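You operate a simulated robot arm through the tools that you are given. There is no shell and no other tool. Be economical: measure what you need, move in short steps, check, and stop when the job is done.

You run a simulated two-armed robot. Do the job below in one go: nothing can be reset, and whatever is moved stays where it is left.

JOB
Pick up the black test bottle from the middle table top with one hand, pass it to the other hand and put it on the long bench shelf. Set down upright: test bottle.

It is judged by the outcome, as a careful person would: the job done as asked, and still so three seconds after it is handed in. It fails if anything else is knocked over, pushed out of place, dropped, spilled or broken.

ROBOT AND FRAMES
Two 6-joint arms with two-finger grippers on one trunk, on a base that drives. Base frame: it is fixed to the floor where the robot stands at the start and does not move with it; the origin is under the middle of the robot, x ahead of it, y to its left, z up; the surface under the hand at the start is at about z = 0.95. Lengths are in m, angles in rad, forces in N, time in s.
The left shoulder is at the start at [0.061, 0.143, 0.875], the right one opposite. With the tool pointing down near the work surface each hand reaches from about 0.1 to 0.68 m from the robot's upright axis, wherever it stands, measured 20 degrees to its own side. Places, roughly: long bench shelf [3.1, -2.6, 0.4]. Payload 2.45 kg a hand.
Tool frame (each hand has its own): the origin (TCP) lies between the finger pads and is the grasp point; the fingertips stand 0.026 m ahead of it; z points along the fingers, y is the line along which they close. The gripper opens to 0.096 m. The gripper's body begins 0.069 m behind the TCP.
Orientation is that of the tool frame in the base frame, as a unit quaternion [x, y, z, w]. With the fingers straight down and closing along the base's y, the tool's x points along the base's -x, its y along +y and its z along -z.

CONTROLS
- The arms move only by the tool send_rows. It takes "left_rows", "right_rows" or both (then of equal length, played together; a hand with none holds still); each is a list of rows, each an object (a shift or turn left out is 0, a gripper value left out holds the last) with "delta_pos": the shift along the tool's x, y, z in units of 20 mm (1.0 is 20 mm), a list of three; "rot": the turn, a rotation vector about the tool's x, y, z in units of 6 degrees (1.0 is 6 degrees), a list of three; "hand": the finger opening in m, from 0 to 0.096. In form: [{"delta_pos": [x, y, z], "rot": [wx, wy, wz], "hand": hand}, ...]. A call has 1 to 12 rows; each row shifts and turns the commanded pose from where the row before left it, along the tool's axes as they then stand. A call with a number of a shift or a turn outside -1 to 1 is refused whole. A row lasts 0.2 s, in which the tool goes at most 0.05 m and 0.15 rad; a call with a longer step from one row to the next is refused whole, and so is a gripper value outside its range. Where a pose cannot be reached the arm comes as near as it can. A force on the tool above 40 N (or 10 N above the force at the start of the call, whichever is more), or a blocked arm, ends the call early, and 0.2 s more pass. The fingers move at their own pace and stop on an object; they squeeze with about 32 N. The grip force told is the motor's: it shows also when the fingers shut on nothing. Time passes only in rows, and 0.2 s behind the last, so rows that do not move let the fingers close. The reply holds the time, the measured pose of the TCP, the force on the tool along the base axes, the opening and the grip force, in the units named above and with some noise, with the torque about the TCP (base axes, N m) and any sound that the robot's microphone picked up.
- Cameras (640 x 400 px; columns grow to the right, rows downward): "scene" is now at [0.1435, 0.0142, 1.4887]; the picture's right is [0.18, -0.98, -0.00], its down [-0.66, -0.12, -0.74] and it looks along [0.73, 0.13, -0.67] (base axes); focal length 285 px, centre (320, 200). "left" rides on the left gripper at [0.082, -0.003, -0.098] in its tool frame; the picture's right is [0.04, 1.00, 0.00], its down [-0.73, 0.03, -0.68] and it looks along [-0.68, 0.03, 0.73] (tool axes); focal length 256 px, centre (320, 200). "right" rides on the right gripper at [0.082, 0.003, -0.098] in its tool frame; the picture's right is [-0.04, 1.00, 0.00], its down [-0.73, -0.03, -0.68] and it looks along [-0.68, -0.03, 0.73] (tool axes); focal length 256 px, centre (320, 200). There is no depth. A picture from a camera that has moved, and an enlarged one, comes with that camera's place and axes in the base frame and with its lens.
- get_image(camera): a new picture of that camera. The clock stands still meanwhile.
- raise_lower(by): slides the trunk up (or, below 0, down) by that many m; the arms and the scene camera ride with it, the base frame stays. It gives what a move gives, with no picture.
- base_move(legs): drives the robot by 1 to 6 legs, each [ahead, turn to the left] in m and rad, along the robot's own axes; the way and the turn of a leg run together, so that a leg with both is an arc; at most 1.5 m and 3.142 rad a leg. The arms and the cameras ride along, it lands a little off, and it stops where it bumps. It gives what a move gives.
- aim_head(pan, tilt): turns the head with the scene camera to pan (to the left, within 1.501 rad either way) and tilt (down, from -0.506 to 1.204), counted from straight ahead of the robot. It gives what a move gives.
- close_up(camera, box): a new picture of the part [left, top, right, bottom] of that camera's present view, enlarged. The clock stands still meanwhile.
- job_done(): hands the job in; it is judged then, once.

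Work in short steps. Places have to be worked out from the pictures, the camera data and where the tool is seen: move nearer, look again, correct. Check each grasp and each placing, and mend what went wrong. You have 120 turns and 88 pictures in all, those below and enlarged ones among them. Open the grippers and draw the arms clear of the work before you hand the job in, unless the task says otherwise; then end with one line.

The tools are called after "Emit:" as name(argument=value, ...) on one line, values as JSON. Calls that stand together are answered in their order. send_rows: Moves the arms, as the interface text tells. Its arguments: {"type":"object","properties":{"left_rows":{"type":"array"},"right_rows":{"type":"array"}},"required":[]} The other tools are called the same way: raise_lower (by) slides the trunk up or down; base_move (legs) drives the base; aim_head (pan, tilt) turns the head that bears the scene camera; get_image (camera) takes a picture; close_up (camera, box) takes an enlarged picture of a part of a camera's view; job_done () hands the job in.

At the start:

```text
time_s: 0.0
left_eef_pos: [0.508, 0.3226, 1.2053]
left_orientation: [0.0, 1.0, 0.0, 0.0]
left_ft_force: [-0.1, -0.9, -0.9]
left_moment: [-0.01, 0.02, 0.03]
left_grip_width: 0.0962
left_gripper_force: 0.1
right_eef_pos: [0.4961, -0.1082, 1.1861]
right_orientation: [0.0, 1.0, 0.0, -0.001]
right_ft_force: [0.0, -0.1, 0.8]
right_moment: [-0.04, -0.04, 0.01]
right_grip_width: 0.0962
right_gripper_force: 0.1
trunk travel left (down, up): [-0.5, 0.09]
robot x, y, heading: [-0.0014, 0.0009, -0.001]
head pan, tilt: [0.182, 0.74]
```

scene: 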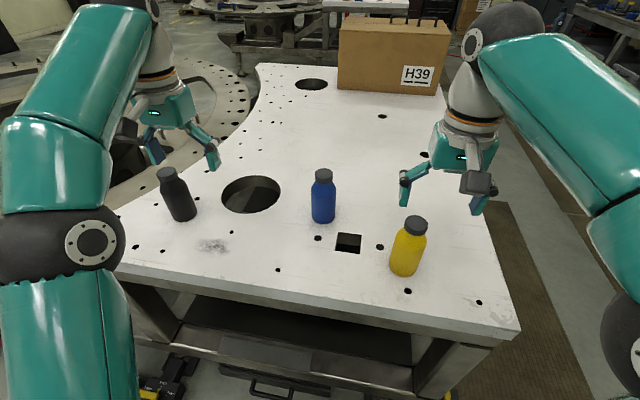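
right: 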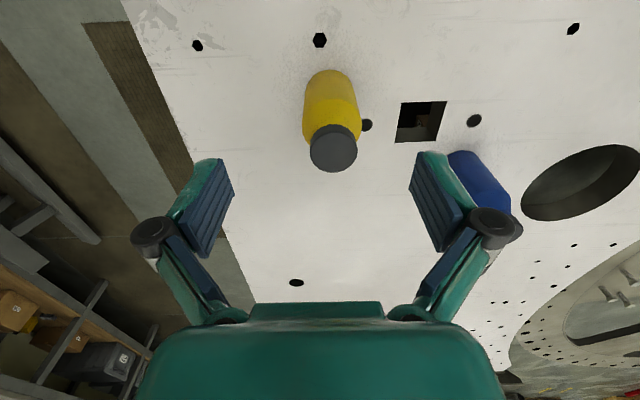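
left: 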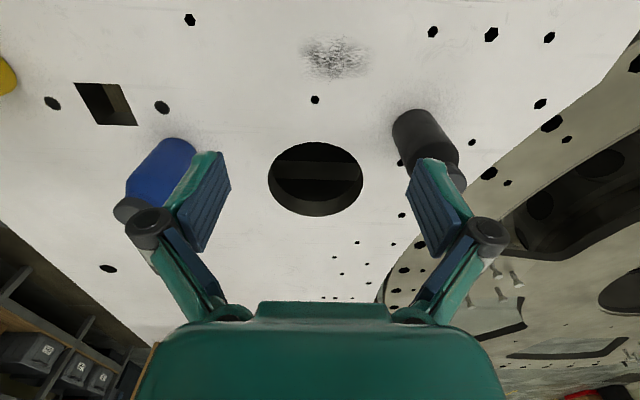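

The black bottle looks to be near (0.605, 0.465), about 0.14 tall, which is a little beyond the left hand's reach. Before driving closer, I'll look down to see how much room there is ahead of the base.

Emit:
aim_head(pan=0.0, tilt=1.2)

Emit:
get_image(camera="scene")

```text
time_s: 0.9
left_eef_pos: [0.5062, 0.321, 1.2043]
left_orientation: [-0.001, 1.0, 0.0, 0.0]
left_ft_force: [-0.9, -0.3, -0.4]
left_moment: [0.0, -0.02, 0.0]
left_grip_width: 0.096
left_gripper_force: 0.0
right_eef_pos: [0.4969, -0.108, 1.1868]
right_orientation: [0.0, 1.0, 0.0, 0.0]
right_ft_force: [-0.4, -0.8, -0.2]
right_moment: [0.02, 0.0, -0.03]
right_grip_width: 0.0962
right_gripper_force: 0.1
trunk travel left (down, up): [-0.5, 0.09]
robot x, y, heading: [-0.0007, -0.002, 0.0]
head pan, tilt: [0.0, 1.201]
```

```text
84 pictures are left
camera scene: at [0.1175, -0.0008, 1.4561], right [0.0, -1.0, 0.0], down [-0.93, 0.0, -0.36], along [0.36, 0.0, -0.93], focal length 285 px, centre (320, 200)
```

scene: 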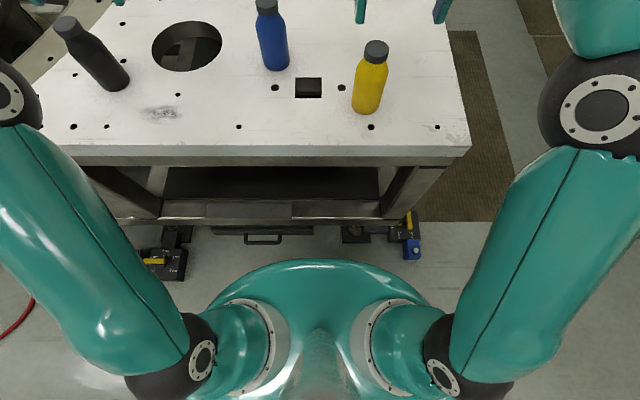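

The table edge is at x≈0.43 and the table feet at about 0.40, so there's room for a short advance. I'll drive ahead 0.08.

Emit:
base_move(legs=[[0.08, 0.0]])

Emit:
aim_head(pan=0.5, tilt=0.85)

Emit:
get_image(camera="scene")

Emit:
get_image(camera="left")

```text
time_s: 2.0
left_eef_pos: [0.5892, 0.3204, 1.2035]
left_orientation: [0.0, 1.0, 0.0, -0.001]
left_ft_force: [1.0, 0.2, 0.8]
left_moment: [0.0, 0.05, -0.03]
left_grip_width: 0.096
left_gripper_force: 0.1
right_eef_pos: [0.5784, -0.1086, 1.1861]
right_orientation: [0.0, 1.0, 0.0, -0.002]
right_ft_force: [-0.1, 0.2, 0.3]
right_moment: [0.02, 0.09, 0.06]
right_grip_width: 0.0962
right_gripper_force: 0.1
trunk travel left (down, up): [-0.5, 0.09]
robot x, y, heading: [0.0801, -0.0017, -0.003]
head pan, tilt: [0.0, 1.201]
```

```text
time_s: 2.9
left_eef_pos: [0.5866, 0.3196, 1.2057]
left_orientation: [0.0, 1.0, -0.001, 0.0]
left_ft_force: [0.6, 1.4, 0.4]
left_moment: [0.01, 0.06, -0.01]
left_grip_width: 0.0961
left_gripper_force: 0.1
right_eef_pos: [0.5776, -0.1077, 1.1881]
right_orientation: [-0.001, 1.0, 0.0, -0.001]
right_ft_force: [0.2, 0.4, 0.2]
right_moment: [-0.03, -0.01, 0.01]
right_grip_width: 0.0961
right_gripper_force: 0.0
trunk travel left (down, up): [-0.5, 0.09]
robot x, y, heading: [0.0824, -0.002, -0.002]
head pan, tilt: [0.499, 0.85]
```

```text
83 pictures are left
camera scene: at [0.2105, 0.0366, 1.4797], right [0.48, -0.88, 0.0], down [-0.66, -0.36, -0.66], along [0.58, 0.32, -0.75], focal length 285 px, centre (320, 200)
```

scene: 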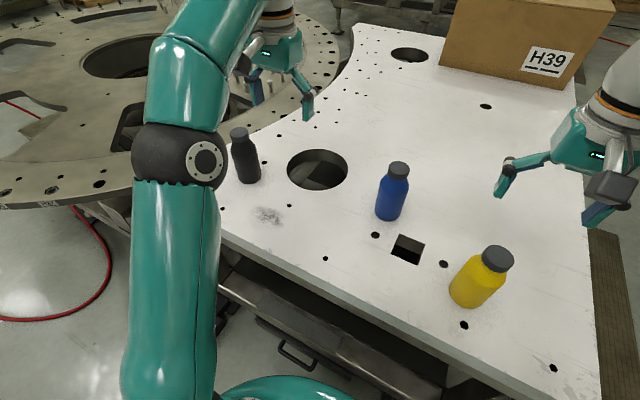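

```text
82 pictures are left
camera left: at [0.5062, 0.3182, 1.3035], right [-0.04, 1.0, 0.0], down [0.73, 0.03, 0.68], along [0.68, 0.03, -0.73], focal length 256 px, centre (320, 200)
```

left: 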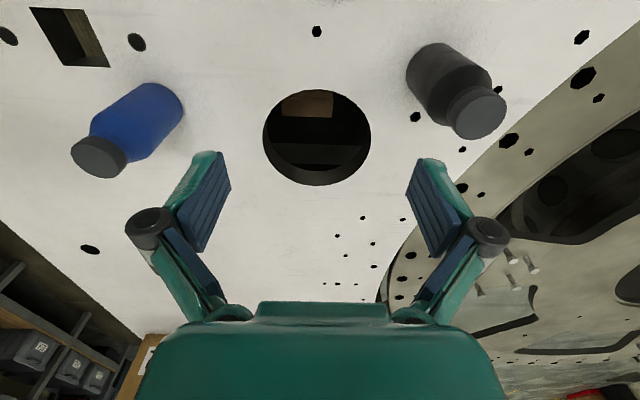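

Both views place the bottle at about (0.60, 0.464) with its top near z 1.09. I'll carry the left hand across above it and then look.

Emit:
send_rows(left_rows=[{"delta_pos": [-0.07, 0.9, 0]}, {"delta_pos": [-0.07, 0.9, 0]}, {"delta_pos": [-0.07, 0.9, 0]}, {"delta_pos": [-0.07, 0.9, 0]}, {"delta_pos": [-0.07, 0.9, 0]}, {"delta_pos": [-0.07, 0.9, 0]}, {"delta_pos": [-0.07, 0.9, 0]}, {"delta_pos": [-0.07, 0.9, 0]}, {"delta_pos": [0, 0, 0.5]}, {"delta_pos": [0, 0, 0.5]}])

Emit:
get_image(camera="left")

Emit:
get_image(camera="scene")

```text
time_s: 5.1
left_eef_pos: [0.5703, 0.4517, 1.153]
left_orientation: [0.0, 1.0, 0.0, 0.0]
left_ft_force: [-0.2, -0.2, -1.2]
left_moment: [0.03, 0.0, 0.01]
left_grip_width: 0.096
left_gripper_force: 0.1
left hand out of reach, approached as far as the arm can: row 2, 3, 4, 5, 6, 7, 8
right_eef_pos: [0.5764, -0.1084, 1.188]
right_orientation: [0.0, 1.0, -0.001, -0.001]
right_ft_force: [-1.2, -0.3, -0.1]
right_moment: [-0.01, 0.0, 0.0]
right_grip_width: 0.0957
right_gripper_force: 0.1
trunk travel left (down, up): [-0.5, 0.09]
robot x, y, heading: [0.0805, 0.0029, -0.001]
head pan, tilt: [0.499, 0.85]
```

```text
81 pictures are left
camera left: at [0.4891, 0.4489, 1.2517], right [-0.04, 1.0, 0.0], down [0.73, 0.03, 0.68], along [0.68, 0.03, -0.73], focal length 256 px, centre (320, 200)
```

left: 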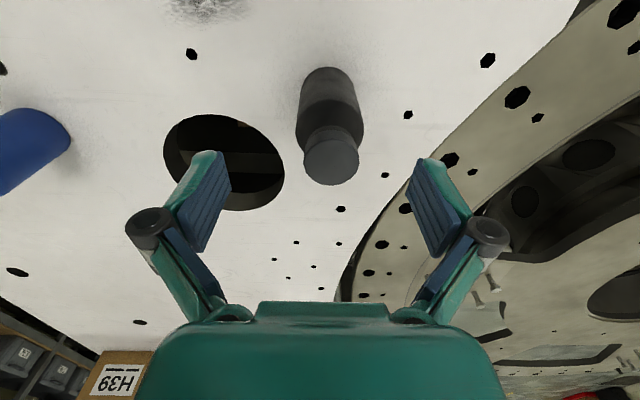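

```text
80 pictures are left
camera scene: at [0.2102, 0.0369, 1.4798], right [0.48, -0.88, 0.0], down [-0.66, -0.36, -0.66], along [0.58, 0.32, -0.75], focal length 285 px, centre (320, 200)
```

scene: 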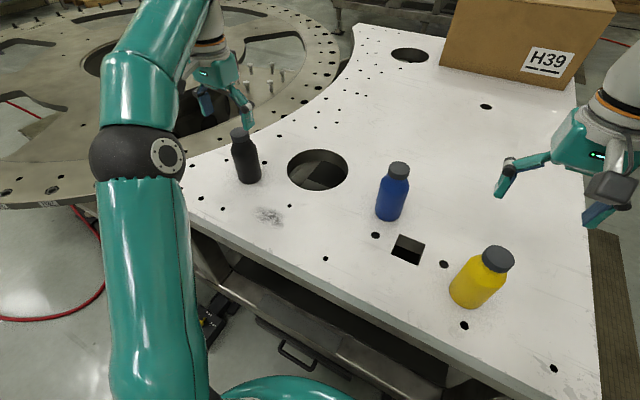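

The arm hit its reach limit at that height. I'll raise the trunk by 0.09 so the hand works lower relative to the shoulder, then come down again and shift over the bottle at about (0.598, 0.462).

Emit:
raise_lower(by=0.09)

Emit:
send_rows(left_rows=[{"delta_pos": [0, 0, 0.9]}, {"delta_pos": [0, 0, 0.9]}, {"delta_pos": [0, 0, 0.9]}, {"delta_pos": [0, 0, 0.9]}, {"delta_pos": [0, 0, 0.6]}])

```text
time_s: 6.3
left_eef_pos: [0.5702, 0.4514, 1.2442]
left_orientation: [0.0, 1.0, 0.0, 0.0]
left_ft_force: [-0.6, 0.2, -0.5]
left_moment: [0.02, -0.01, -0.02]
left_grip_width: 0.0959
left_gripper_force: 0.0
right_eef_pos: [0.5777, -0.108, 1.2775]
right_orientation: [0.001, 1.0, 0.0, -0.001]
right_ft_force: [0.1, -0.3, 0.8]
right_moment: [0.02, 0.01, 0.0]
right_grip_width: 0.096
right_gripper_force: 0.1
trunk travel left (down, up): [-0.59, 0.0]
robot x, y, heading: [0.0785, -0.0036, 0.001]
head pan, tilt: [0.499, 0.85]
```

```text
time_s: 7.5
left_eef_pos: [0.5706, 0.4518, 1.1604]
left_orientation: [0.001, 1.0, 0.0, 0.0]
left_ft_force: [-0.3, 0.1, -0.3]
left_moment: [-0.02, -0.03, -0.02]
left_grip_width: 0.0962
left_gripper_force: 0.1
right_eef_pos: [0.5767, -0.1079, 1.2773]
right_orientation: [0.0, 1.0, 0.0, 0.0]
right_ft_force: [0.1, -0.8, 1.3]
right_moment: [0.01, 0.02, -0.04]
right_grip_width: 0.096
right_gripper_force: 0.1
trunk travel left (down, up): [-0.59, 0.0]
robot x, y, heading: [0.0813, -0.0014, 0.001]
head pan, tilt: [0.499, 0.85]
```

The hand is at z 1.16 with reach to spare, so I'll shift it +0.028 in x and +0.011 in y to sit over the bottle.

Emit:
send_rows(left_rows=[{"delta_pos": [-0.7, 0.28, 0]}, {"delta_pos": [-0.7, 0.27, 0]}, {"delta_pos": [0, 0, 0.3]}])

Emit:
get_image(camera="left")

```text
time_s: 8.3
left_eef_pos: [0.5984, 0.4638, 1.1542]
left_orientation: [0.0, 1.0, 0.0, 0.0]
left_ft_force: [0.4, 0.7, 0.2]
left_moment: [-0.01, -0.01, 0.0]
left_grip_width: 0.096
left_gripper_force: 0.1
right_eef_pos: [0.5772, -0.1075, 1.2786]
right_orientation: [0.001, 1.0, -0.001, 0.0]
right_ft_force: [-0.1, -0.9, -0.5]
right_moment: [0.01, -0.02, 0.0]
right_grip_width: 0.0959
right_gripper_force: 0.0
trunk travel left (down, up): [-0.59, 0.0]
robot x, y, heading: [0.0769, -0.0006, -0.002]
head pan, tilt: [0.499, 0.85]
```

```text
79 pictures are left
camera left: at [0.5165, 0.4601, 1.2522], right [-0.04, 1.0, 0.0], down [0.73, 0.03, 0.68], along [0.68, 0.03, -0.73], focal length 256 px, centre (320, 200)
```

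left: 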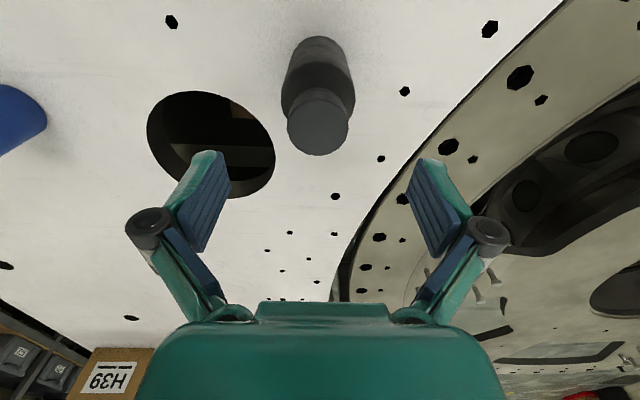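

The cap works out at (0.598, 0.462), directly under the hand. I'll descend to z≈1.08 to take the cap.

Emit:
send_rows(left_rows=[{"delta_pos": [0, -0.05, 0.8]}, {"delta_pos": [0, 0, 0.8]}, {"delta_pos": [0, 0, 0.8]}, {"delta_pos": [0, 0, 0.7]}, {"delta_pos": [0, 0, 0.5]}])

Emit:
get_image(camera="left")

Emit:
close_up(camera="scene", box=[160, 60, 320, 220])

```text
time_s: 9.6
left_eef_pos: [0.597, 0.4625, 1.0819]
left_orientation: [0.0, 1.0, 0.0, 0.0]
left_ft_force: [-0.3, -0.3, 0.0]
left_moment: [-0.01, 0.02, 0.01]
left_grip_width: 0.0962
left_gripper_force: 0.1
right_eef_pos: [0.5776, -0.1072, 1.2788]
right_orientation: [0.0, 1.0, 0.0, -0.001]
right_ft_force: [0.4, 0.6, 0.1]
right_moment: [-0.02, 0.03, -0.02]
right_grip_width: 0.0959
right_gripper_force: 0.2
trunk travel left (down, up): [-0.59, 0.0]
robot x, y, heading: [0.08, -0.0013, -0.002]
head pan, tilt: [0.499, 0.85]
```

```text
78 pictures are left
camera left: at [0.5162, 0.4593, 1.1793], right [-0.04, 1.0, 0.0], down [0.73, 0.03, 0.68], along [0.68, 0.03, -0.73], focal length 256 px, centre (320, 200)
```

left: 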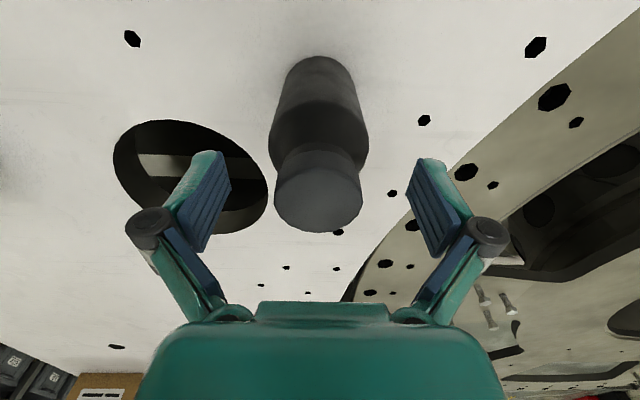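

```text
2.50 times, centred on (240, 140) of scene
camera zoom: at [0.2104, 0.0368, 1.5698], right [0.48, -0.88, 0.0], down [-0.66, -0.36, -0.66], along [0.58, 0.32, -0.75], focal length 712 px, centre (520, 350)
```

zoom: 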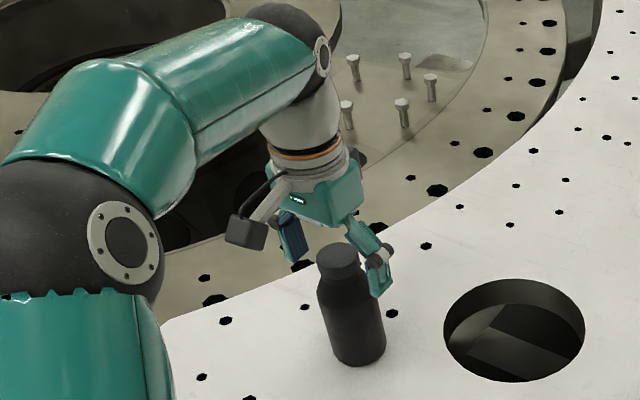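

The cap sits between the pads and centred, so I'll close the left hand.

Emit:
send_rows(left_rows=[{"hand": 0.03}, {"hand": 0.02}, {"hand": 0.02}, {"hand": 0.02}])

Emit:
get_image(camera="left")

```text
time_s: 10.6
left_eef_pos: [0.5975, 0.4634, 1.081]
left_orientation: [0.0, 1.0, 0.0, 0.0]
left_ft_force: [0.5, -1.2, 1.0]
left_moment: [-0.02, 0.03, -0.06]
left_grip_width: 0.048
left_gripper_force: 31.7
right_eef_pos: [0.5771, -0.1078, 1.2771]
right_orientation: [0.001, 1.0, 0.0, -0.001]
right_ft_force: [-0.1, 0.0, 0.9]
right_moment: [-0.01, 0.06, 0.01]
right_grip_width: 0.0958
right_gripper_force: 0.0
trunk travel left (down, up): [-0.59, 0.0]
robot x, y, heading: [0.0778, 0.0022, -0.002]
head pan, tilt: [0.499, 0.85]
```

```text
76 pictures are left
camera left: at [0.5162, 0.4589, 1.1796], right [-0.04, 1.0, 0.0], down [0.73, 0.03, 0.68], along [0.68, 0.03, -0.73], focal length 256 px, centre (320, 200)
```

left: 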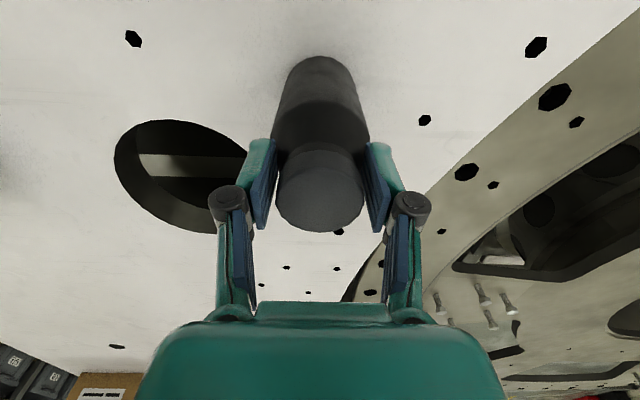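

It holds at 0.048 with a firm grip. I'll lift, then draw the hand back towards the robot.

Emit:
send_rows(left_rows=[{"delta_pos": [0, 0, -0.5]}, {"delta_pos": [0, 0, -0.8]}, {"delta_pos": [0, 0, -0.8]}, {"delta_pos": [0.5, -0.2, -0.7]}, {"delta_pos": [0.8, -0.4, -0.7]}, {"delta_pos": [0.9, -0.6, -0.5]}, {"delta_pos": [0.9, -0.6, -0.5]}, {"delta_pos": [0.9, -0.6, -0.5]}, {"delta_pos": [0.9, -0.6, 0]}, {"delta_pos": [0.9, -0.6, 0]}, {"delta_pos": [0.5, -0.6, 0]}])

Emit:
get_image(camera="scene")

```text
time_s: 12.9
left_eef_pos: [0.4722, 0.3775, 1.1814]
left_orientation: [0.0, 1.0, 0.0, 0.0]
left_ft_force: [0.1, -0.1, -4.7]
left_moment: [0.01, -0.01, 0.0]
left_grip_width: 0.0396
left_gripper_force: 31.9
right_eef_pos: [0.577, -0.1085, 1.278]
right_orientation: [0.0, 1.0, 0.0, 0.0]
right_ft_force: [-0.5, -0.5, 0.4]
right_moment: [0.02, -0.01, 0.0]
right_grip_width: 0.0961
right_gripper_force: 0.1
trunk travel left (down, up): [-0.59, 0.0]
robot x, y, heading: [0.0802, 0.0004, 0.001]
head pan, tilt: [0.499, 0.85]
```

```text
75 pictures are left
camera scene: at [0.2101, 0.0366, 1.5698], right [0.48, -0.88, 0.0], down [-0.66, -0.36, -0.66], along [0.58, 0.32, -0.75], focal length 285 px, centre (320, 200)
```

scene: 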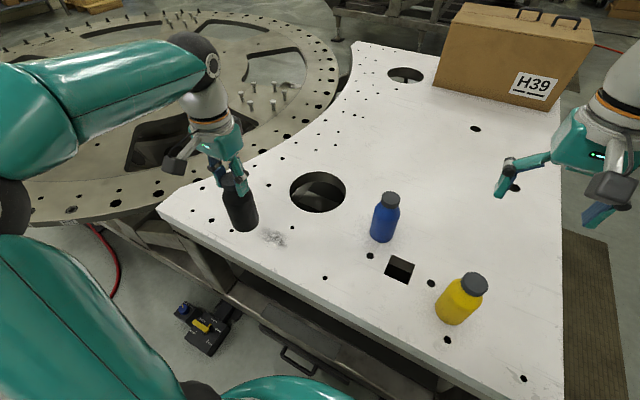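

The width went from 0.048 to 0.040, so the fingers slid to a narrower part. I'll check the grip with the left camera.

Emit:
get_image(camera="left")

Emit:
close_up(camera="scene", box=[160, 100, 320, 260])

```text
74 pictures are left
camera left: at [0.3904, 0.3746, 1.2798], right [-0.04, 1.0, 0.0], down [0.73, 0.03, 0.68], along [0.68, 0.03, -0.73], focal length 256 px, centre (320, 200)
```

left: 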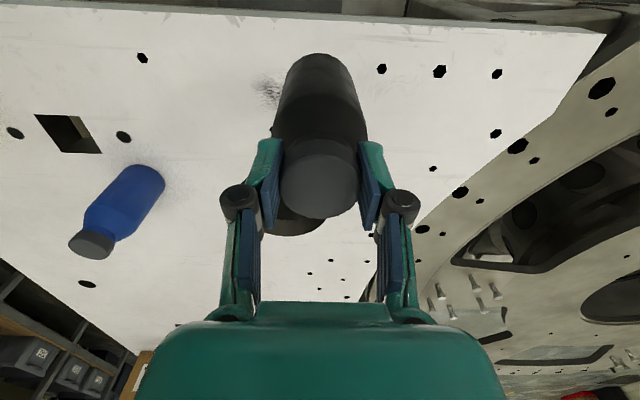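

```text
2.50 times, centred on (240, 180) of scene
camera zoom: at [0.2101, 0.0366, 1.5698], right [0.48, -0.88, 0.0], down [-0.66, -0.36, -0.66], along [0.58, 0.32, -0.75], focal length 712 px, centre (520, 250)
```

zoom: 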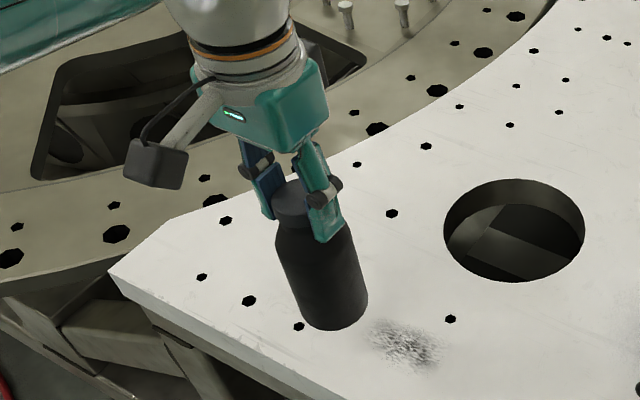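

The bottle settled slightly and is now held by its cap, hanging straight. Before choosing handover poses I'll look towards the shelf.

Emit:
aim_head(pan=-0.72, tilt=0.25)

Emit:
get_image(camera="scene")

```text
time_s: 14.4
left_eef_pos: [0.4728, 0.3779, 1.1812]
left_orientation: [0.0, 1.0, 0.0, 0.0]
left_ft_force: [-0.3, 0.7, -5.0]
left_moment: [-0.02, 0.02, 0.02]
left_grip_width: 0.0394
left_gripper_force: 31.8
right_eef_pos: [0.5766, -0.1073, 1.2767]
right_orientation: [0.0, 1.0, 0.0, -0.001]
right_ft_force: [-0.2, -0.2, -0.6]
right_moment: [0.02, 0.01, -0.03]
right_grip_width: 0.0959
right_gripper_force: 0.0
trunk travel left (down, up): [-0.59, 0.0]
robot x, y, heading: [0.0847, 0.0023, 0.001]
head pan, tilt: [-0.721, 0.25]
```

```text
72 pictures are left
camera scene: at [0.212, -0.062, 1.6229], right [-0.66, -0.75, 0.0], down [-0.19, 0.16, -0.97], along [0.73, -0.64, -0.25], focal length 285 px, centre (320, 200)
```

scene: 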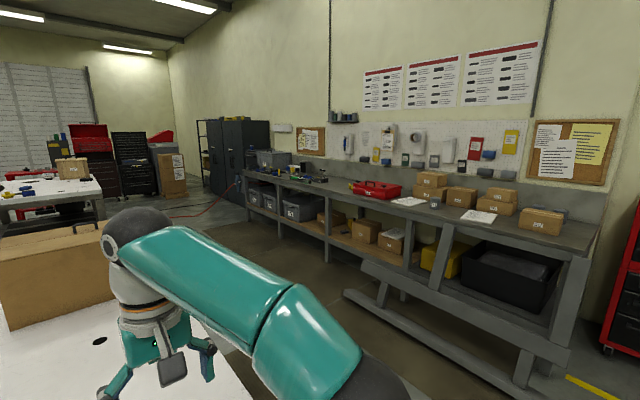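

The bench runs along the right wall, with the shelf underneath between posts. I'll zoom in for free spots.

Emit:
close_up(camera="scene", box=[230, 150, 460, 295])

```text
2.76 times, centred on (345, 222) of scene
camera zoom: at [0.212, -0.062, 1.6229], right [-0.66, -0.75, 0.0], down [-0.19, 0.16, -0.97], along [0.73, -0.64, -0.25], focal length 786 px, centre (251, 138)
```

zoom: 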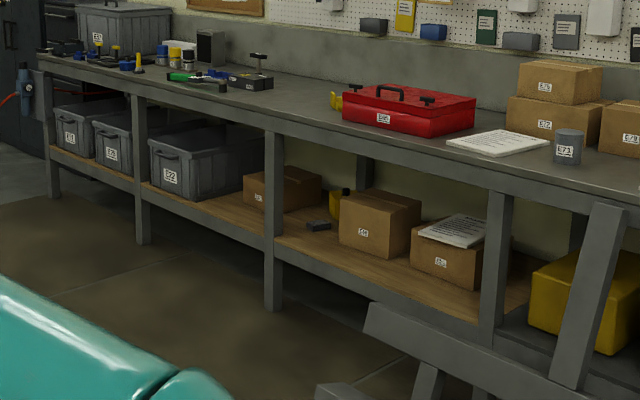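

The bay just on the near side of the post at x≈2.6 has a free front area on the wooden shelf, at z≈0.38. I'll pull the bottle in and raise it to clear the table items, then look right along the drive path.

Emit:
send_rows(left_rows=[{"delta_pos": [0.4, -0.4, -0.8]}, {"delta_pos": [0.8, -0.6, -0.8]}, {"delta_pos": [0.8, -0.6, -0.8]}, {"delta_pos": [0.8, -0.6, -0.8]}, {"delta_pos": [0.8, -0.6, -0.2]}, {"delta_pos": [0.8, -0.6, 0]}, {"delta_pos": [0.8, -0.6, 0]}])

Emit:
aim_head(pan=-1.45, tilt=0.5)

Emit:
get_image(camera="scene")

```text
time_s: 16.0
left_eef_pos: [0.3664, 0.2955, 1.2498]
left_orientation: [0.0, 1.0, -0.001, 0.001]
left_ft_force: [0.1, -0.4, -4.2]
left_moment: [0.0, -0.01, -0.03]
left_grip_width: 0.0396
left_gripper_force: 31.7
right_eef_pos: [0.5762, -0.1078, 1.2785]
right_orientation: [0.0, 1.0, 0.0, -0.001]
right_ft_force: [-0.6, -0.2, 0.0]
right_moment: [-0.01, -0.03, 0.01]
right_grip_width: 0.0961
right_gripper_force: 0.0
trunk travel left (down, up): [-0.59, 0.0]
robot x, y, heading: [0.0771, 0.0029, 0.001]
head pan, tilt: [-0.721, 0.25]
```

```text
time_s: 17.1
left_eef_pos: [0.3681, 0.2961, 1.2493]
left_orientation: [-0.001, 1.0, 0.0, 0.0]
left_ft_force: [0.1, 0.5, -5.3]
left_moment: [0.02, 0.02, 0.01]
left_grip_width: 0.0396
left_gripper_force: 32.3
right_eef_pos: [0.5767, -0.1077, 1.2779]
right_orientation: [0.0, 1.0, 0.0, -0.001]
right_ft_force: [0.1, 0.1, -0.2]
right_moment: [-0.03, -0.01, -0.02]
right_grip_width: 0.0959
right_gripper_force: 0.0
trunk travel left (down, up): [-0.59, 0.0]
robot x, y, heading: [0.0808, -0.0024, 0.004]
head pan, tilt: [-1.45, 0.499]
```

```text
70 pictures are left
camera scene: at [0.1526, -0.0909, 1.5999], right [-0.99, -0.12, 0.0], down [-0.06, 0.47, -0.88], along [0.11, -0.87, -0.48], focal length 285 px, centre (320, 200)
```

scene: 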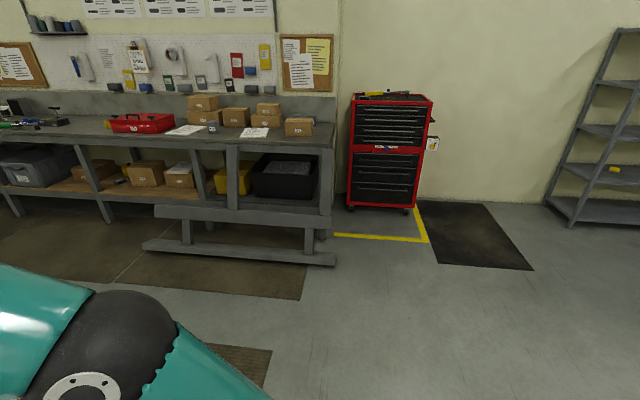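

The floor to the right is clear, apart from a low beam stand in front of the near bench end at x 0.3–2.0, y≈-1.95. I'll back off a little, turn right and drive into the corridor.

Emit:
base_move(legs=[[-0.12, 0], [0, -1.571], [1.1, 0]])

Emit:
aim_head(pan=0.9, tilt=0.45)

Emit:
get_image(camera="scene")

```text
time_s: 21.2
left_eef_pos: [0.3568, -0.1237, 1.2512]
left_orientation: [0.52, 0.854, 0.002, 0.001]
left_ft_force: [0.2, -0.1, -5.0]
left_moment: [0.1, -0.01, -0.01]
left_grip_width: 0.0393
left_gripper_force: 31.9
right_eef_pos: [0.0932, -0.4936, 1.2776]
right_orientation: [0.52, 0.854, 0.003, 0.0]
right_ft_force: [0.0, -1.3, -0.3]
right_moment: [0.06, 0.01, 0.0]
right_grip_width: 0.0959
right_gripper_force: 0.1
trunk travel left (down, up): [-0.59, 0.0]
robot x, y, heading: [-0.0069, 0.0168, -1.104]
head pan, tilt: [-1.45, 0.499]
stopped in leg 2: the robot was blocked; the commanded pose is now the measured one
```

```text
time_s: 23.4
left_eef_pos: [0.3596, -0.1212, 1.2502]
left_orientation: [0.52, 0.854, 0.0, 0.001]
left_ft_force: [0.1, 1.0, -4.4]
left_moment: [0.03, 0.04, 0.0]
left_grip_width: 0.0395
left_gripper_force: 32.3
right_eef_pos: [0.0961, -0.4919, 1.2774]
right_orientation: [0.52, 0.854, 0.0, -0.001]
right_ft_force: [-0.8, 0.0, 0.2]
right_moment: [-0.01, -0.01, 0.03]
right_grip_width: 0.096
right_gripper_force: 0.1
trunk travel left (down, up): [-0.59, 0.0]
robot x, y, heading: [-0.0039, 0.0169, -1.11]
head pan, tilt: [0.901, 0.45]
```

```text
69 pictures are left
camera scene: at [0.1121, -0.0572, 1.6042], right [-0.2, -0.98, 0.0], down [-0.43, 0.09, -0.9], along [0.88, -0.18, -0.44], focal length 285 px, centre (320, 200)
```

scene: 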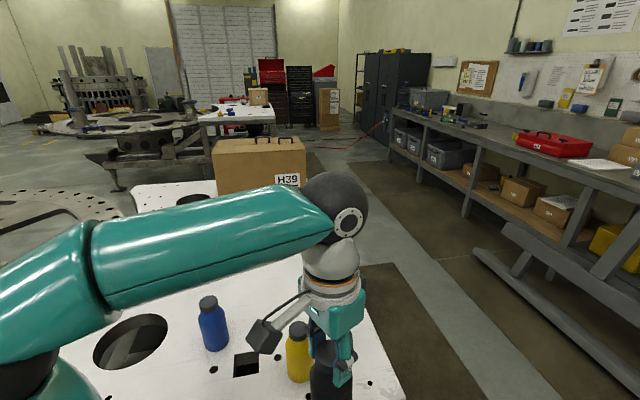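

The turn was blocked at heading -1.1. I'll look down on both sides to find what's touching.

Emit:
aim_head(pan=1.1, tilt=1.2)

Emit:
get_image(camera="scene")

```text
time_s: 24.5
left_eef_pos: [0.3592, -0.1196, 1.2498]
left_orientation: [0.52, 0.854, 0.0, 0.001]
left_ft_force: [1.2, 0.3, -4.6]
left_moment: [0.02, 0.01, 0.03]
left_grip_width: 0.0393
left_gripper_force: 31.9
right_eef_pos: [0.096, -0.4921, 1.2798]
right_orientation: [0.52, 0.854, 0.001, 0.0]
right_ft_force: [-0.4, -0.9, -0.1]
right_moment: [-0.02, -0.02, 0.01]
right_grip_width: 0.0961
right_gripper_force: 0.1
trunk travel left (down, up): [-0.59, 0.0]
robot x, y, heading: [-0.0104, 0.0187, -1.109]
head pan, tilt: [1.1, 1.201]
```

```text
68 pictures are left
camera scene: at [0.0781, -0.0387, 1.5462], right [-0.01, -1.0, 0.0], down [-0.93, 0.01, -0.36], along [0.36, 0.0, -0.93], focal length 285 px, centre (320, 200)
```

scene: 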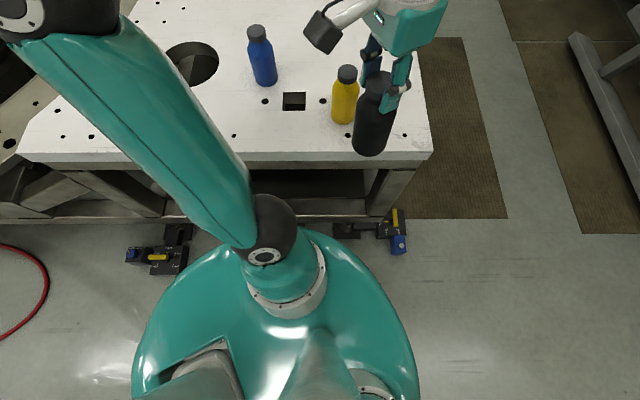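

Nothing is clearly touching at the front, so the contact may be at the rear. I'll look to the robot's right, which now faces towards where its back was.

Emit:
aim_head(pan=-1.5, tilt=0.95)

Emit:
get_image(camera="scene")

```text
time_s: 26.8
left_eef_pos: [0.3597, -0.1206, 1.2509]
left_orientation: [0.52, 0.854, -0.001, 0.001]
left_ft_force: [0.5, -0.4, -4.9]
left_moment: [-0.01, 0.0, -0.01]
left_grip_width: 0.0396
left_gripper_force: 31.7
right_eef_pos: [0.0956, -0.4917, 1.2776]
right_orientation: [0.519, 0.855, 0.001, -0.001]
right_ft_force: [-0.2, -0.3, -1.0]
right_moment: [0.0, 0.03, 0.01]
right_grip_width: 0.0961
right_gripper_force: 0.2
trunk travel left (down, up): [-0.59, 0.0]
robot x, y, heading: [-0.0052, 0.0189, -1.104]
head pan, tilt: [-1.499, 0.949]
```

```text
67 pictures are left
camera scene: at [-0.0403, -0.0756, 1.5623], right [-0.51, 0.86, 0.0], down [0.7, 0.42, -0.58], along [-0.5, -0.3, -0.81], focal length 285 px, centre (320, 200)
```

scene: 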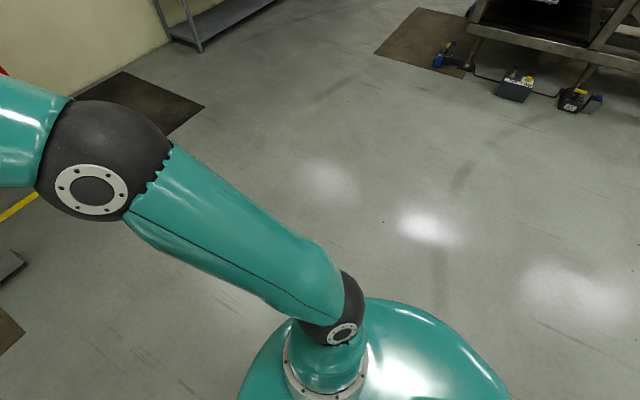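

The rear is clear, so the base must be catching on the table feet at the front. I'll turn back, reverse further, then turn right again.

Emit:
base_move(legs=[[0, 0.9], [-0.4, 0], [0, -1.37]])

```text
time_s: 30.0
left_eef_pos: [0.3324, 0.2212, 1.2499]
left_orientation: [0.093, 0.996, -0.001, 0.0]
left_ft_force: [1.1, 1.3, -5.2]
left_moment: [-0.05, 0.01, -0.01]
left_grip_width: 0.0393
left_gripper_force: 31.9
right_eef_pos: [0.4631, -0.2148, 1.2792]
right_orientation: [0.094, 0.996, 0.0, 0.001]
right_ft_force: [1.3, 1.5, 0.1]
right_moment: [-0.06, 0.02, -0.01]
right_grip_width: 0.0963
right_gripper_force: 0.1
trunk travel left (down, up): [-0.59, 0.0]
robot x, y, heading: [-0.004, -0.0144, -0.202]
head pan, tilt: [-1.499, 0.949]
stopped in leg 1: the robot was blocked; the commanded pose is now the measured one
```

It stopped right at the end of that turn, still in contact at the front. I'll reverse straight away.

Emit:
base_move(legs=[[-0.4, 0]])

Emit:
aim_head(pan=0.2, tilt=0.9)

Emit:
get_image(camera="scene")

```text
time_s: 32.5
left_eef_pos: [-0.0665, 0.3009, 1.2522]
left_orientation: [0.088, 0.996, 0.0, 0.001]
left_ft_force: [0.1, -0.2, -4.5]
left_moment: [0.01, 0.02, 0.0]
left_grip_width: 0.0394
left_gripper_force: 32.1
right_eef_pos: [0.0681, -0.1335, 1.2798]
right_orientation: [0.088, 0.996, 0.001, 0.001]
right_ft_force: [-0.8, -0.9, 1.0]
right_moment: [0.0, 0.0, -0.02]
right_grip_width: 0.0962
right_gripper_force: 0.0
trunk travel left (down, up): [-0.59, 0.0]
robot x, y, heading: [-0.4039, 0.0636, -0.188]
head pan, tilt: [-1.499, 0.949]
```

```text
time_s: 34.2
left_eef_pos: [-0.0654, 0.3013, 1.2507]
left_orientation: [0.088, 0.996, 0.001, -0.001]
left_ft_force: [-0.8, -0.3, -4.4]
left_moment: [-0.01, 0.03, -0.03]
left_grip_width: 0.0394
left_gripper_force: 32.6
right_eef_pos: [0.0696, -0.133, 1.2806]
right_orientation: [0.089, 0.996, 0.001, 0.0]
right_ft_force: [0.6, 0.4, 0.0]
right_moment: [0.01, -0.01, 0.01]
right_grip_width: 0.096
right_gripper_force: 0.0
trunk travel left (down, up): [-0.59, 0.0]
robot x, y, heading: [-0.4, 0.0631, -0.187]
head pan, tilt: [0.201, 0.901]
```

```text
66 pictures are left
camera scene: at [-0.2672, 0.0518, 1.5659], right [0.01, -1.0, 0.0], down [-0.78, -0.01, -0.62], along [0.62, 0.01, -0.78], focal length 285 px, centre (320, 200)
```

scene: 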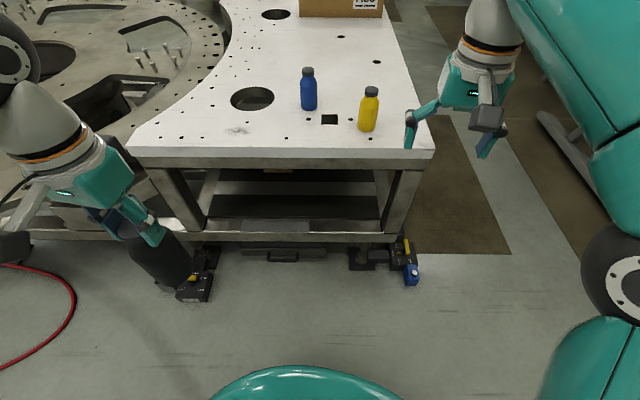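

The base is clear now and everything on the table still stands. This is open floor, so I'll hand over here. I'll bring the left hand forward to the middle and turn the right hand to point ahead, slightly left and downward.

Emit:
send_rows(left_rows=[{"delta_pos": [-0.88, -0.65, 0.29]}, {"delta_pos": [-0.88, -0.65, 0.29]}, {"delta_pos": [-0.88, -0.65, 0.29]}, {"delta_pos": [-0.88, -0.65, 0.29]}, {"delta_pos": [-0.88, -0.65, 0.29]}, {"delta_pos": [-0.88, -0.65, 0.29]}, {"delta_pos": [-0.88, -0.65, 0.29]}, {"delta_pos": [-0.88, -0.65, 0.29]}, {"delta_pos": [-0.88, -0.65, 0.29]}, {"delta_pos": [-0.88, -0.65, 0.29]}, {"delta_pos": [-0.88, -0.65, 0.29]}, {"delta_pos": [-0.88, -0.65, 0.29]}], right_rows=[{"delta_pos": [0, -0.5, 0], "rot": [0, 0, -1]}, {"delta_pos": [0, -0.5, 0], "rot": [0, 0, -1]}, {"delta_pos": [0, -0.5, 0], "rot": [0, 0, -1]}, {"delta_pos": [0, -0.5, 0], "rot": [0, 0, -1]}, {"rot": [0, -1, 0]}, {"rot": [0, -1, 0]}, {"rot": [0, -1, 0]}, {"rot": [0, -1, 0]}, {"rot": [0, -1, 0]}, {"rot": [0, -1, 0]}, {"rot": [0, -1, 0]}, {"rot": [0, -1, 0]}])

Emit:
get_image(camera="scene")

```text
time_s: 36.8
left_eef_pos: [0.1169, 0.1088, 1.1791]
left_orientation: [0.088, 0.996, 0.001, 0.001]
left_ft_force: [0.6, -0.6, -5.1]
left_moment: [-0.04, 0.02, 0.0]
left_grip_width: 0.0392
left_gripper_force: 31.7
right_eef_pos: [0.0688, -0.1752, 1.2797]
right_orientation: [-0.109, 0.906, 0.05, 0.405]
right_ft_force: [-0.1, -0.6, -0.6]
right_moment: [0.0, -0.02, 0.04]
right_grip_width: 0.0957
right_gripper_force: 0.0
trunk travel left (down, up): [-0.59, 0.0]
robot x, y, heading: [-0.4057, 0.0623, -0.19]
head pan, tilt: [0.201, 0.901]
```

```text
65 pictures are left
camera scene: at [-0.2665, 0.0507, 1.5658], right [0.01, -1.0, 0.0], down [-0.78, -0.01, -0.62], along [0.62, 0.01, -0.78], focal length 285 px, centre (320, 200)
```

scene: 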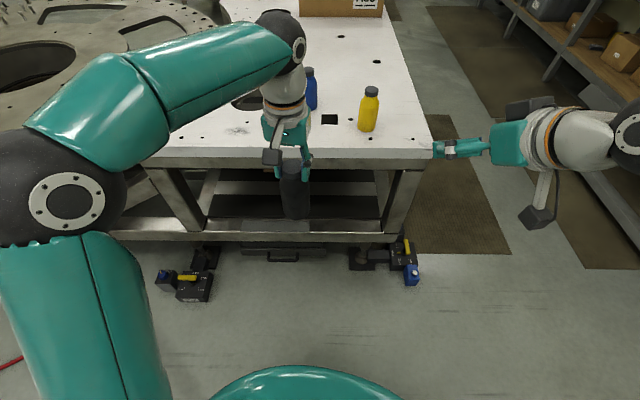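

Bottle bottom is about 0.145 below the left TCP, so the bottle axis is at (0.117, 0.109) with its bottom at z≈1.034. I'll bring the right hand down and part way across towards its pre-grasp point.

Emit:
send_rows(right_rows=[{"rot": [0, -1, 0]}, {"delta_pos": [0.83, 0, 0.9]}, {"delta_pos": [0.83, 0, 0.9]}, {"delta_pos": [0.83, 0, 0.9]}, {"delta_pos": [0.83, 0, 0.9]}, {"delta_pos": [0.83, 0, 0.9]}, {"delta_pos": [0, 1, 0]}, {"delta_pos": [0, 1, 0]}, {"delta_pos": [0, 1, 0]}, {"delta_pos": [0, 1, 0]}, {"delta_pos": [0, 1, 0]}, {"delta_pos": [0, 1, 0]}])

Emit:
get_image(camera="scene")

Emit:
get_image(camera="right")

```text
time_s: 39.4
left_eef_pos: [0.1164, 0.1103, 1.181]
left_orientation: [0.088, 0.996, 0.0, 0.0]
left_ft_force: [-0.4, -0.5, -5.4]
left_moment: [-0.02, -0.02, 0.0]
left_grip_width: 0.0392
left_gripper_force: 32.1
right_eef_pos: [0.0677, -0.086, 1.1566]
right_orientation: [-0.108, 0.885, 0.056, 0.45]
right_ft_force: [0.2, 1.0, 1.2]
right_moment: [-0.03, -0.01, 0.01]
right_grip_width: 0.0957
right_gripper_force: 0.0
right hand out of reach, approached as far as the arm can: row 7, 8, 9
trunk travel left (down, up): [-0.59, 0.0]
robot x, y, heading: [-0.4033, 0.0635, -0.19]
head pan, tilt: [0.201, 0.901]
```

```text
64 pictures are left
camera scene: at [-0.267, 0.0522, 1.5659], right [0.01, -1.0, 0.0], down [-0.78, -0.01, -0.62], along [0.62, 0.01, -0.78], focal length 285 px, centre (320, 200)
```

scene: 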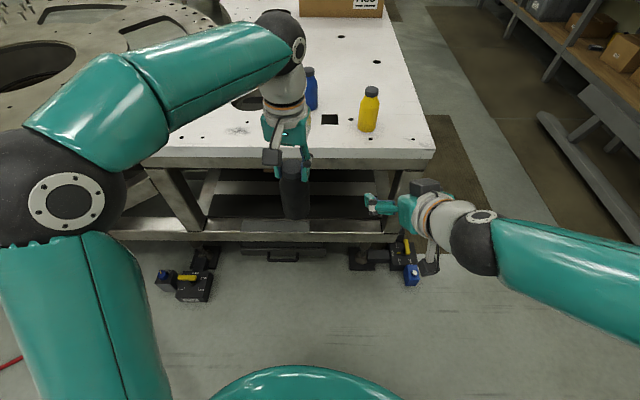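

```text
63 pictures are left
camera right: at [-0.0562, -0.1131, 1.1479], right [-0.22, 0.98, 0.03], down [-0.11, -0.06, 0.99], along [0.97, 0.21, 0.12], focal length 256 px, centre (320, 200)
```

right: 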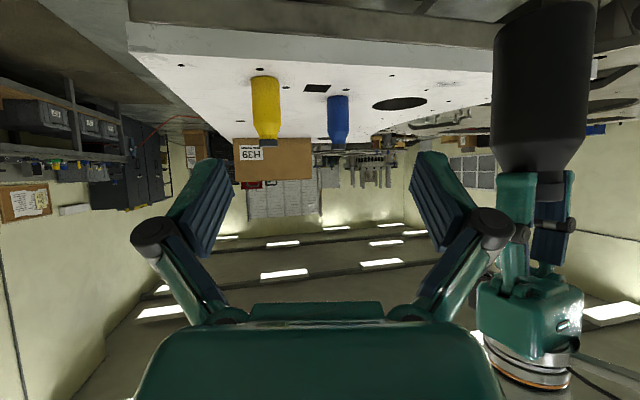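

The right hand is short of room when folded across the body, but the bottle is seen properly held by its cap. I'll move the left hand forward and to the middle instead.

Emit:
send_rows(left_rows=[{"delta_pos": [-1, 0, 0]}, {"delta_pos": [-1, -0.2, 0]}, {"delta_pos": [-1, -0.8, 0]}, {"delta_pos": [-0.3, -1, 0]}, {"delta_pos": [0, -1, 0]}, {"delta_pos": [0, -1, 0]}, {"delta_pos": [0, -1, 0]}, {"delta_pos": [0, -0.7, 0]}, {}])

Emit:
get_image(camera="right")

Emit:
get_image(camera="scene")

```text
time_s: 41.4
left_eef_pos: [0.1613, -0.0121, 1.1805]
left_orientation: [0.089, 0.996, 0.0, -0.001]
left_ft_force: [0.3, 0.2, -4.9]
left_moment: [-0.01, 0.03, 0.04]
left_grip_width: 0.0394
left_gripper_force: 32.0
right_eef_pos: [0.0681, -0.0874, 1.1552]
right_orientation: [-0.107, 0.884, 0.055, 0.451]
right_ft_force: [-0.3, 0.2, 0.2]
right_moment: [0.03, -0.01, 0.02]
right_grip_width: 0.096
right_gripper_force: 0.0
trunk travel left (down, up): [-0.59, 0.0]
robot x, y, heading: [-0.4051, 0.0641, -0.192]
head pan, tilt: [0.201, 0.901]
```

```text
62 pictures are left
camera right: at [-0.0559, -0.1138, 1.1479], right [-0.22, 0.98, 0.03], down [-0.11, -0.06, 0.99], along [0.97, 0.21, 0.12], focal length 256 px, centre (320, 200)
```

right: 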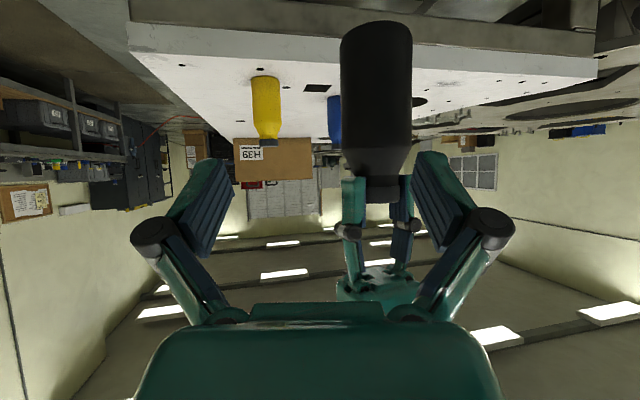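

```text
61 pictures are left
camera scene: at [-0.2669, 0.0518, 1.5659], right [0.01, -1.0, 0.0], down [-0.78, -0.01, -0.62], along [0.62, 0.01, -0.78], focal length 285 px, centre (320, 200)
```

scene: 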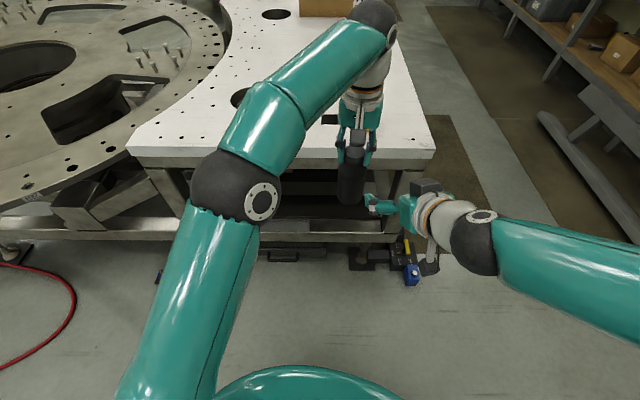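

The right camera confirms the bottle axis near (0.161, -0.012), bottom z≈1.032 and diameter ≈0.067. I'll line up the right hand sideways first, staying clear of it.

Emit:
send_rows(right_rows=[{"delta_pos": [-0.2, 0.85, 0]}, {"delta_pos": [-0.2, 0.85, 0]}, {"delta_pos": [-0.25, 0.83, 0]}, {}])

Emit:
get_image(camera="right")

```text
time_s: 42.4
left_eef_pos: [0.161, -0.0125, 1.1801]
left_orientation: [0.087, 0.996, 0.001, -0.001]
left_ft_force: [-0.1, 0.2, -4.9]
left_moment: [0.0, 0.03, 0.01]
left_grip_width: 0.0391
left_gripper_force: 32.1
right_eef_pos: [0.0639, -0.0375, 1.1647]
right_orientation: [-0.107, 0.884, 0.055, 0.451]
right_ft_force: [1.1, -0.6, -0.7]
right_moment: [0.0, 0.01, 0.01]
right_grip_width: 0.0963
right_gripper_force: 0.0
trunk travel left (down, up): [-0.59, 0.0]
robot x, y, heading: [-0.4019, 0.0658, -0.193]
head pan, tilt: [0.201, 0.901]
```

```text
60 pictures are left
camera right: at [-0.0597, -0.0638, 1.1568], right [-0.22, 0.98, 0.03], down [-0.11, -0.06, 0.99], along [0.97, 0.21, 0.12], focal length 256 px, centre (320, 200)
```

right: 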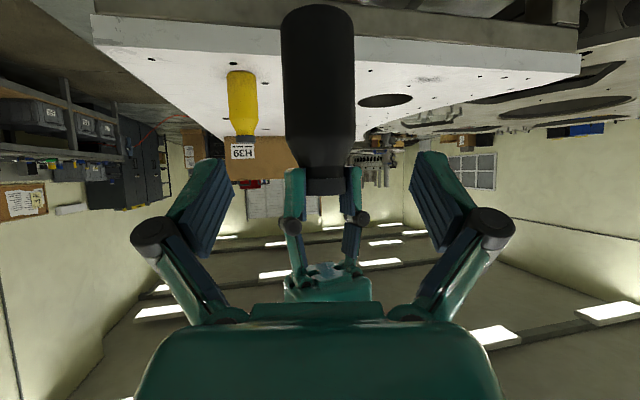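

It's lined up, with the bottle centred between the fingers and 0.123 still to advance. I'll go in by 0.08 and check.

Emit:
send_rows(right_rows=[{"delta_pos": [0, 0, 0.8]}, {"delta_pos": [0, 0, 0.8]}, {"delta_pos": [0, 0, 0.8]}, {"delta_pos": [0, 0, 0.8]}, {"delta_pos": [0, 0, 0.8]}])

Emit:
get_image(camera="right")

Emit:
close_up(camera="scene", box=[270, 80, 450, 260])

```text
time_s: 43.6
left_eef_pos: [0.1617, -0.0124, 1.1796]
left_orientation: [0.087, 0.996, 0.001, 0.0]
left_ft_force: [0.7, -0.2, -5.4]
left_moment: [0.04, 0.03, 0.0]
left_grip_width: 0.0393
left_gripper_force: 32.6
right_eef_pos: [0.1289, -0.0219, 1.1185]
right_orientation: [-0.106, 0.885, 0.055, 0.45]
right_ft_force: [-0.6, -0.6, -0.1]
right_moment: [0.01, 0.01, 0.0]
right_grip_width: 0.0958
right_gripper_force: 0.2
trunk travel left (down, up): [-0.59, 0.0]
robot x, y, heading: [-0.404, 0.0631, -0.19]
head pan, tilt: [0.201, 0.901]
```

```text
59 pictures are left
camera right: at [0.0042, -0.0479, 1.1097], right [-0.22, 0.98, 0.03], down [-0.11, -0.06, 0.99], along [0.97, 0.21, 0.12], focal length 256 px, centre (320, 200)
```

right: 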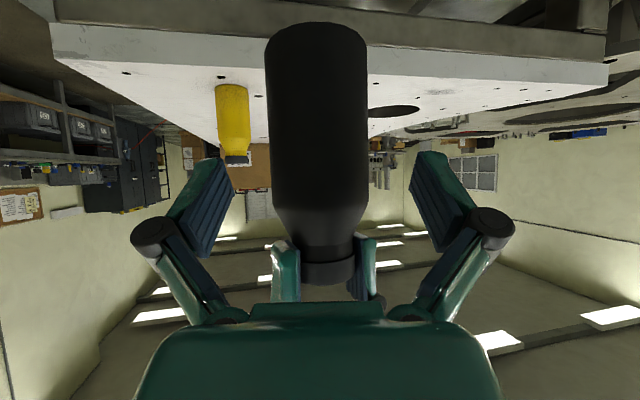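

```text
2.22 times, centred on (360, 170) of scene
camera zoom: at [-0.2661, 0.0515, 1.5658], right [0.01, -1.0, 0.0], down [-0.78, -0.01, -0.62], along [0.62, 0.01, -0.78], focal length 633 px, centre (231, 267)
```

zoom: 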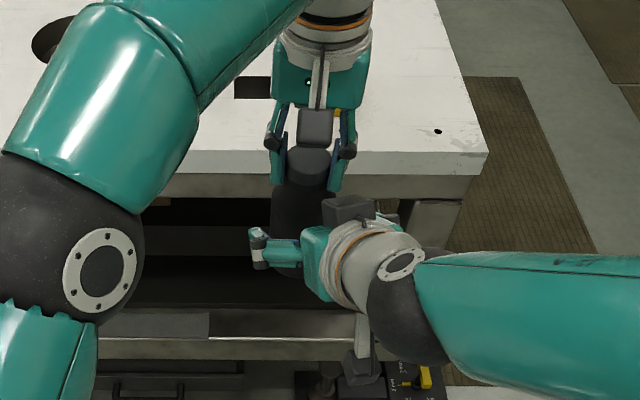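

Still centred. A block on the back of the right wrist will pass close under the left camera, so I'll lower the right hand about 12 mm while advancing in small steps.

Emit:
send_rows(right_rows=[{"delta_pos": [0.25, 0, 0.2]}, {"delta_pos": [0.25, 0, 0.3]}, {"delta_pos": [0, 0, 0.4]}, {"delta_pos": [0, 0, 0.4]}, {"delta_pos": [0, 0, 0.4]}])

Emit:
close_up(camera="scene", box=[270, 80, 450, 260])

Emit:
get_image(camera="left")

```text
time_s: 44.8
left_eef_pos: [0.1614, -0.0121, 1.1807]
left_orientation: [0.088, 0.996, 0.001, 0.0]
left_ft_force: [0.2, 0.2, -4.8]
left_moment: [0.0, 0.01, 0.04]
left_grip_width: 0.0395
left_gripper_force: 31.7
right_eef_pos: [0.1473, -0.0158, 1.0898]
right_orientation: [-0.106, 0.885, 0.055, 0.45]
right_ft_force: [-0.5, 0.5, -0.3]
right_moment: [0.01, 0.0, 0.02]
right_grip_width: 0.096
right_gripper_force: 0.1
trunk travel left (down, up): [-0.59, 0.0]
robot x, y, heading: [-0.4028, 0.0651, -0.191]
head pan, tilt: [0.201, 0.901]
```

```text
2.22 times, centred on (360, 170) of scene
camera zoom: at [-0.2664, 0.0515, 1.5658], right [0.01, -1.0, 0.0], down [-0.78, -0.01, -0.62], along [0.62, 0.01, -0.78], focal length 633 px, centre (231, 267)
```

zoom: 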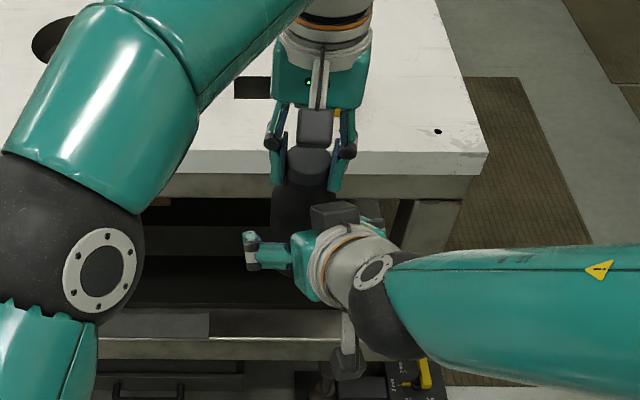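

```text
56 pictures are left
camera left: at [0.0807, -0.0011, 1.2782], right [0.14, 0.99, 0.0], down [0.73, -0.1, 0.68], along [0.67, -0.09, -0.73], focal length 256 px, centre (320, 200)
```

left: 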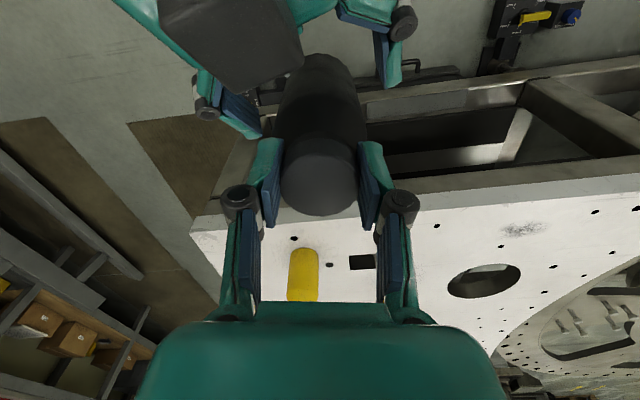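

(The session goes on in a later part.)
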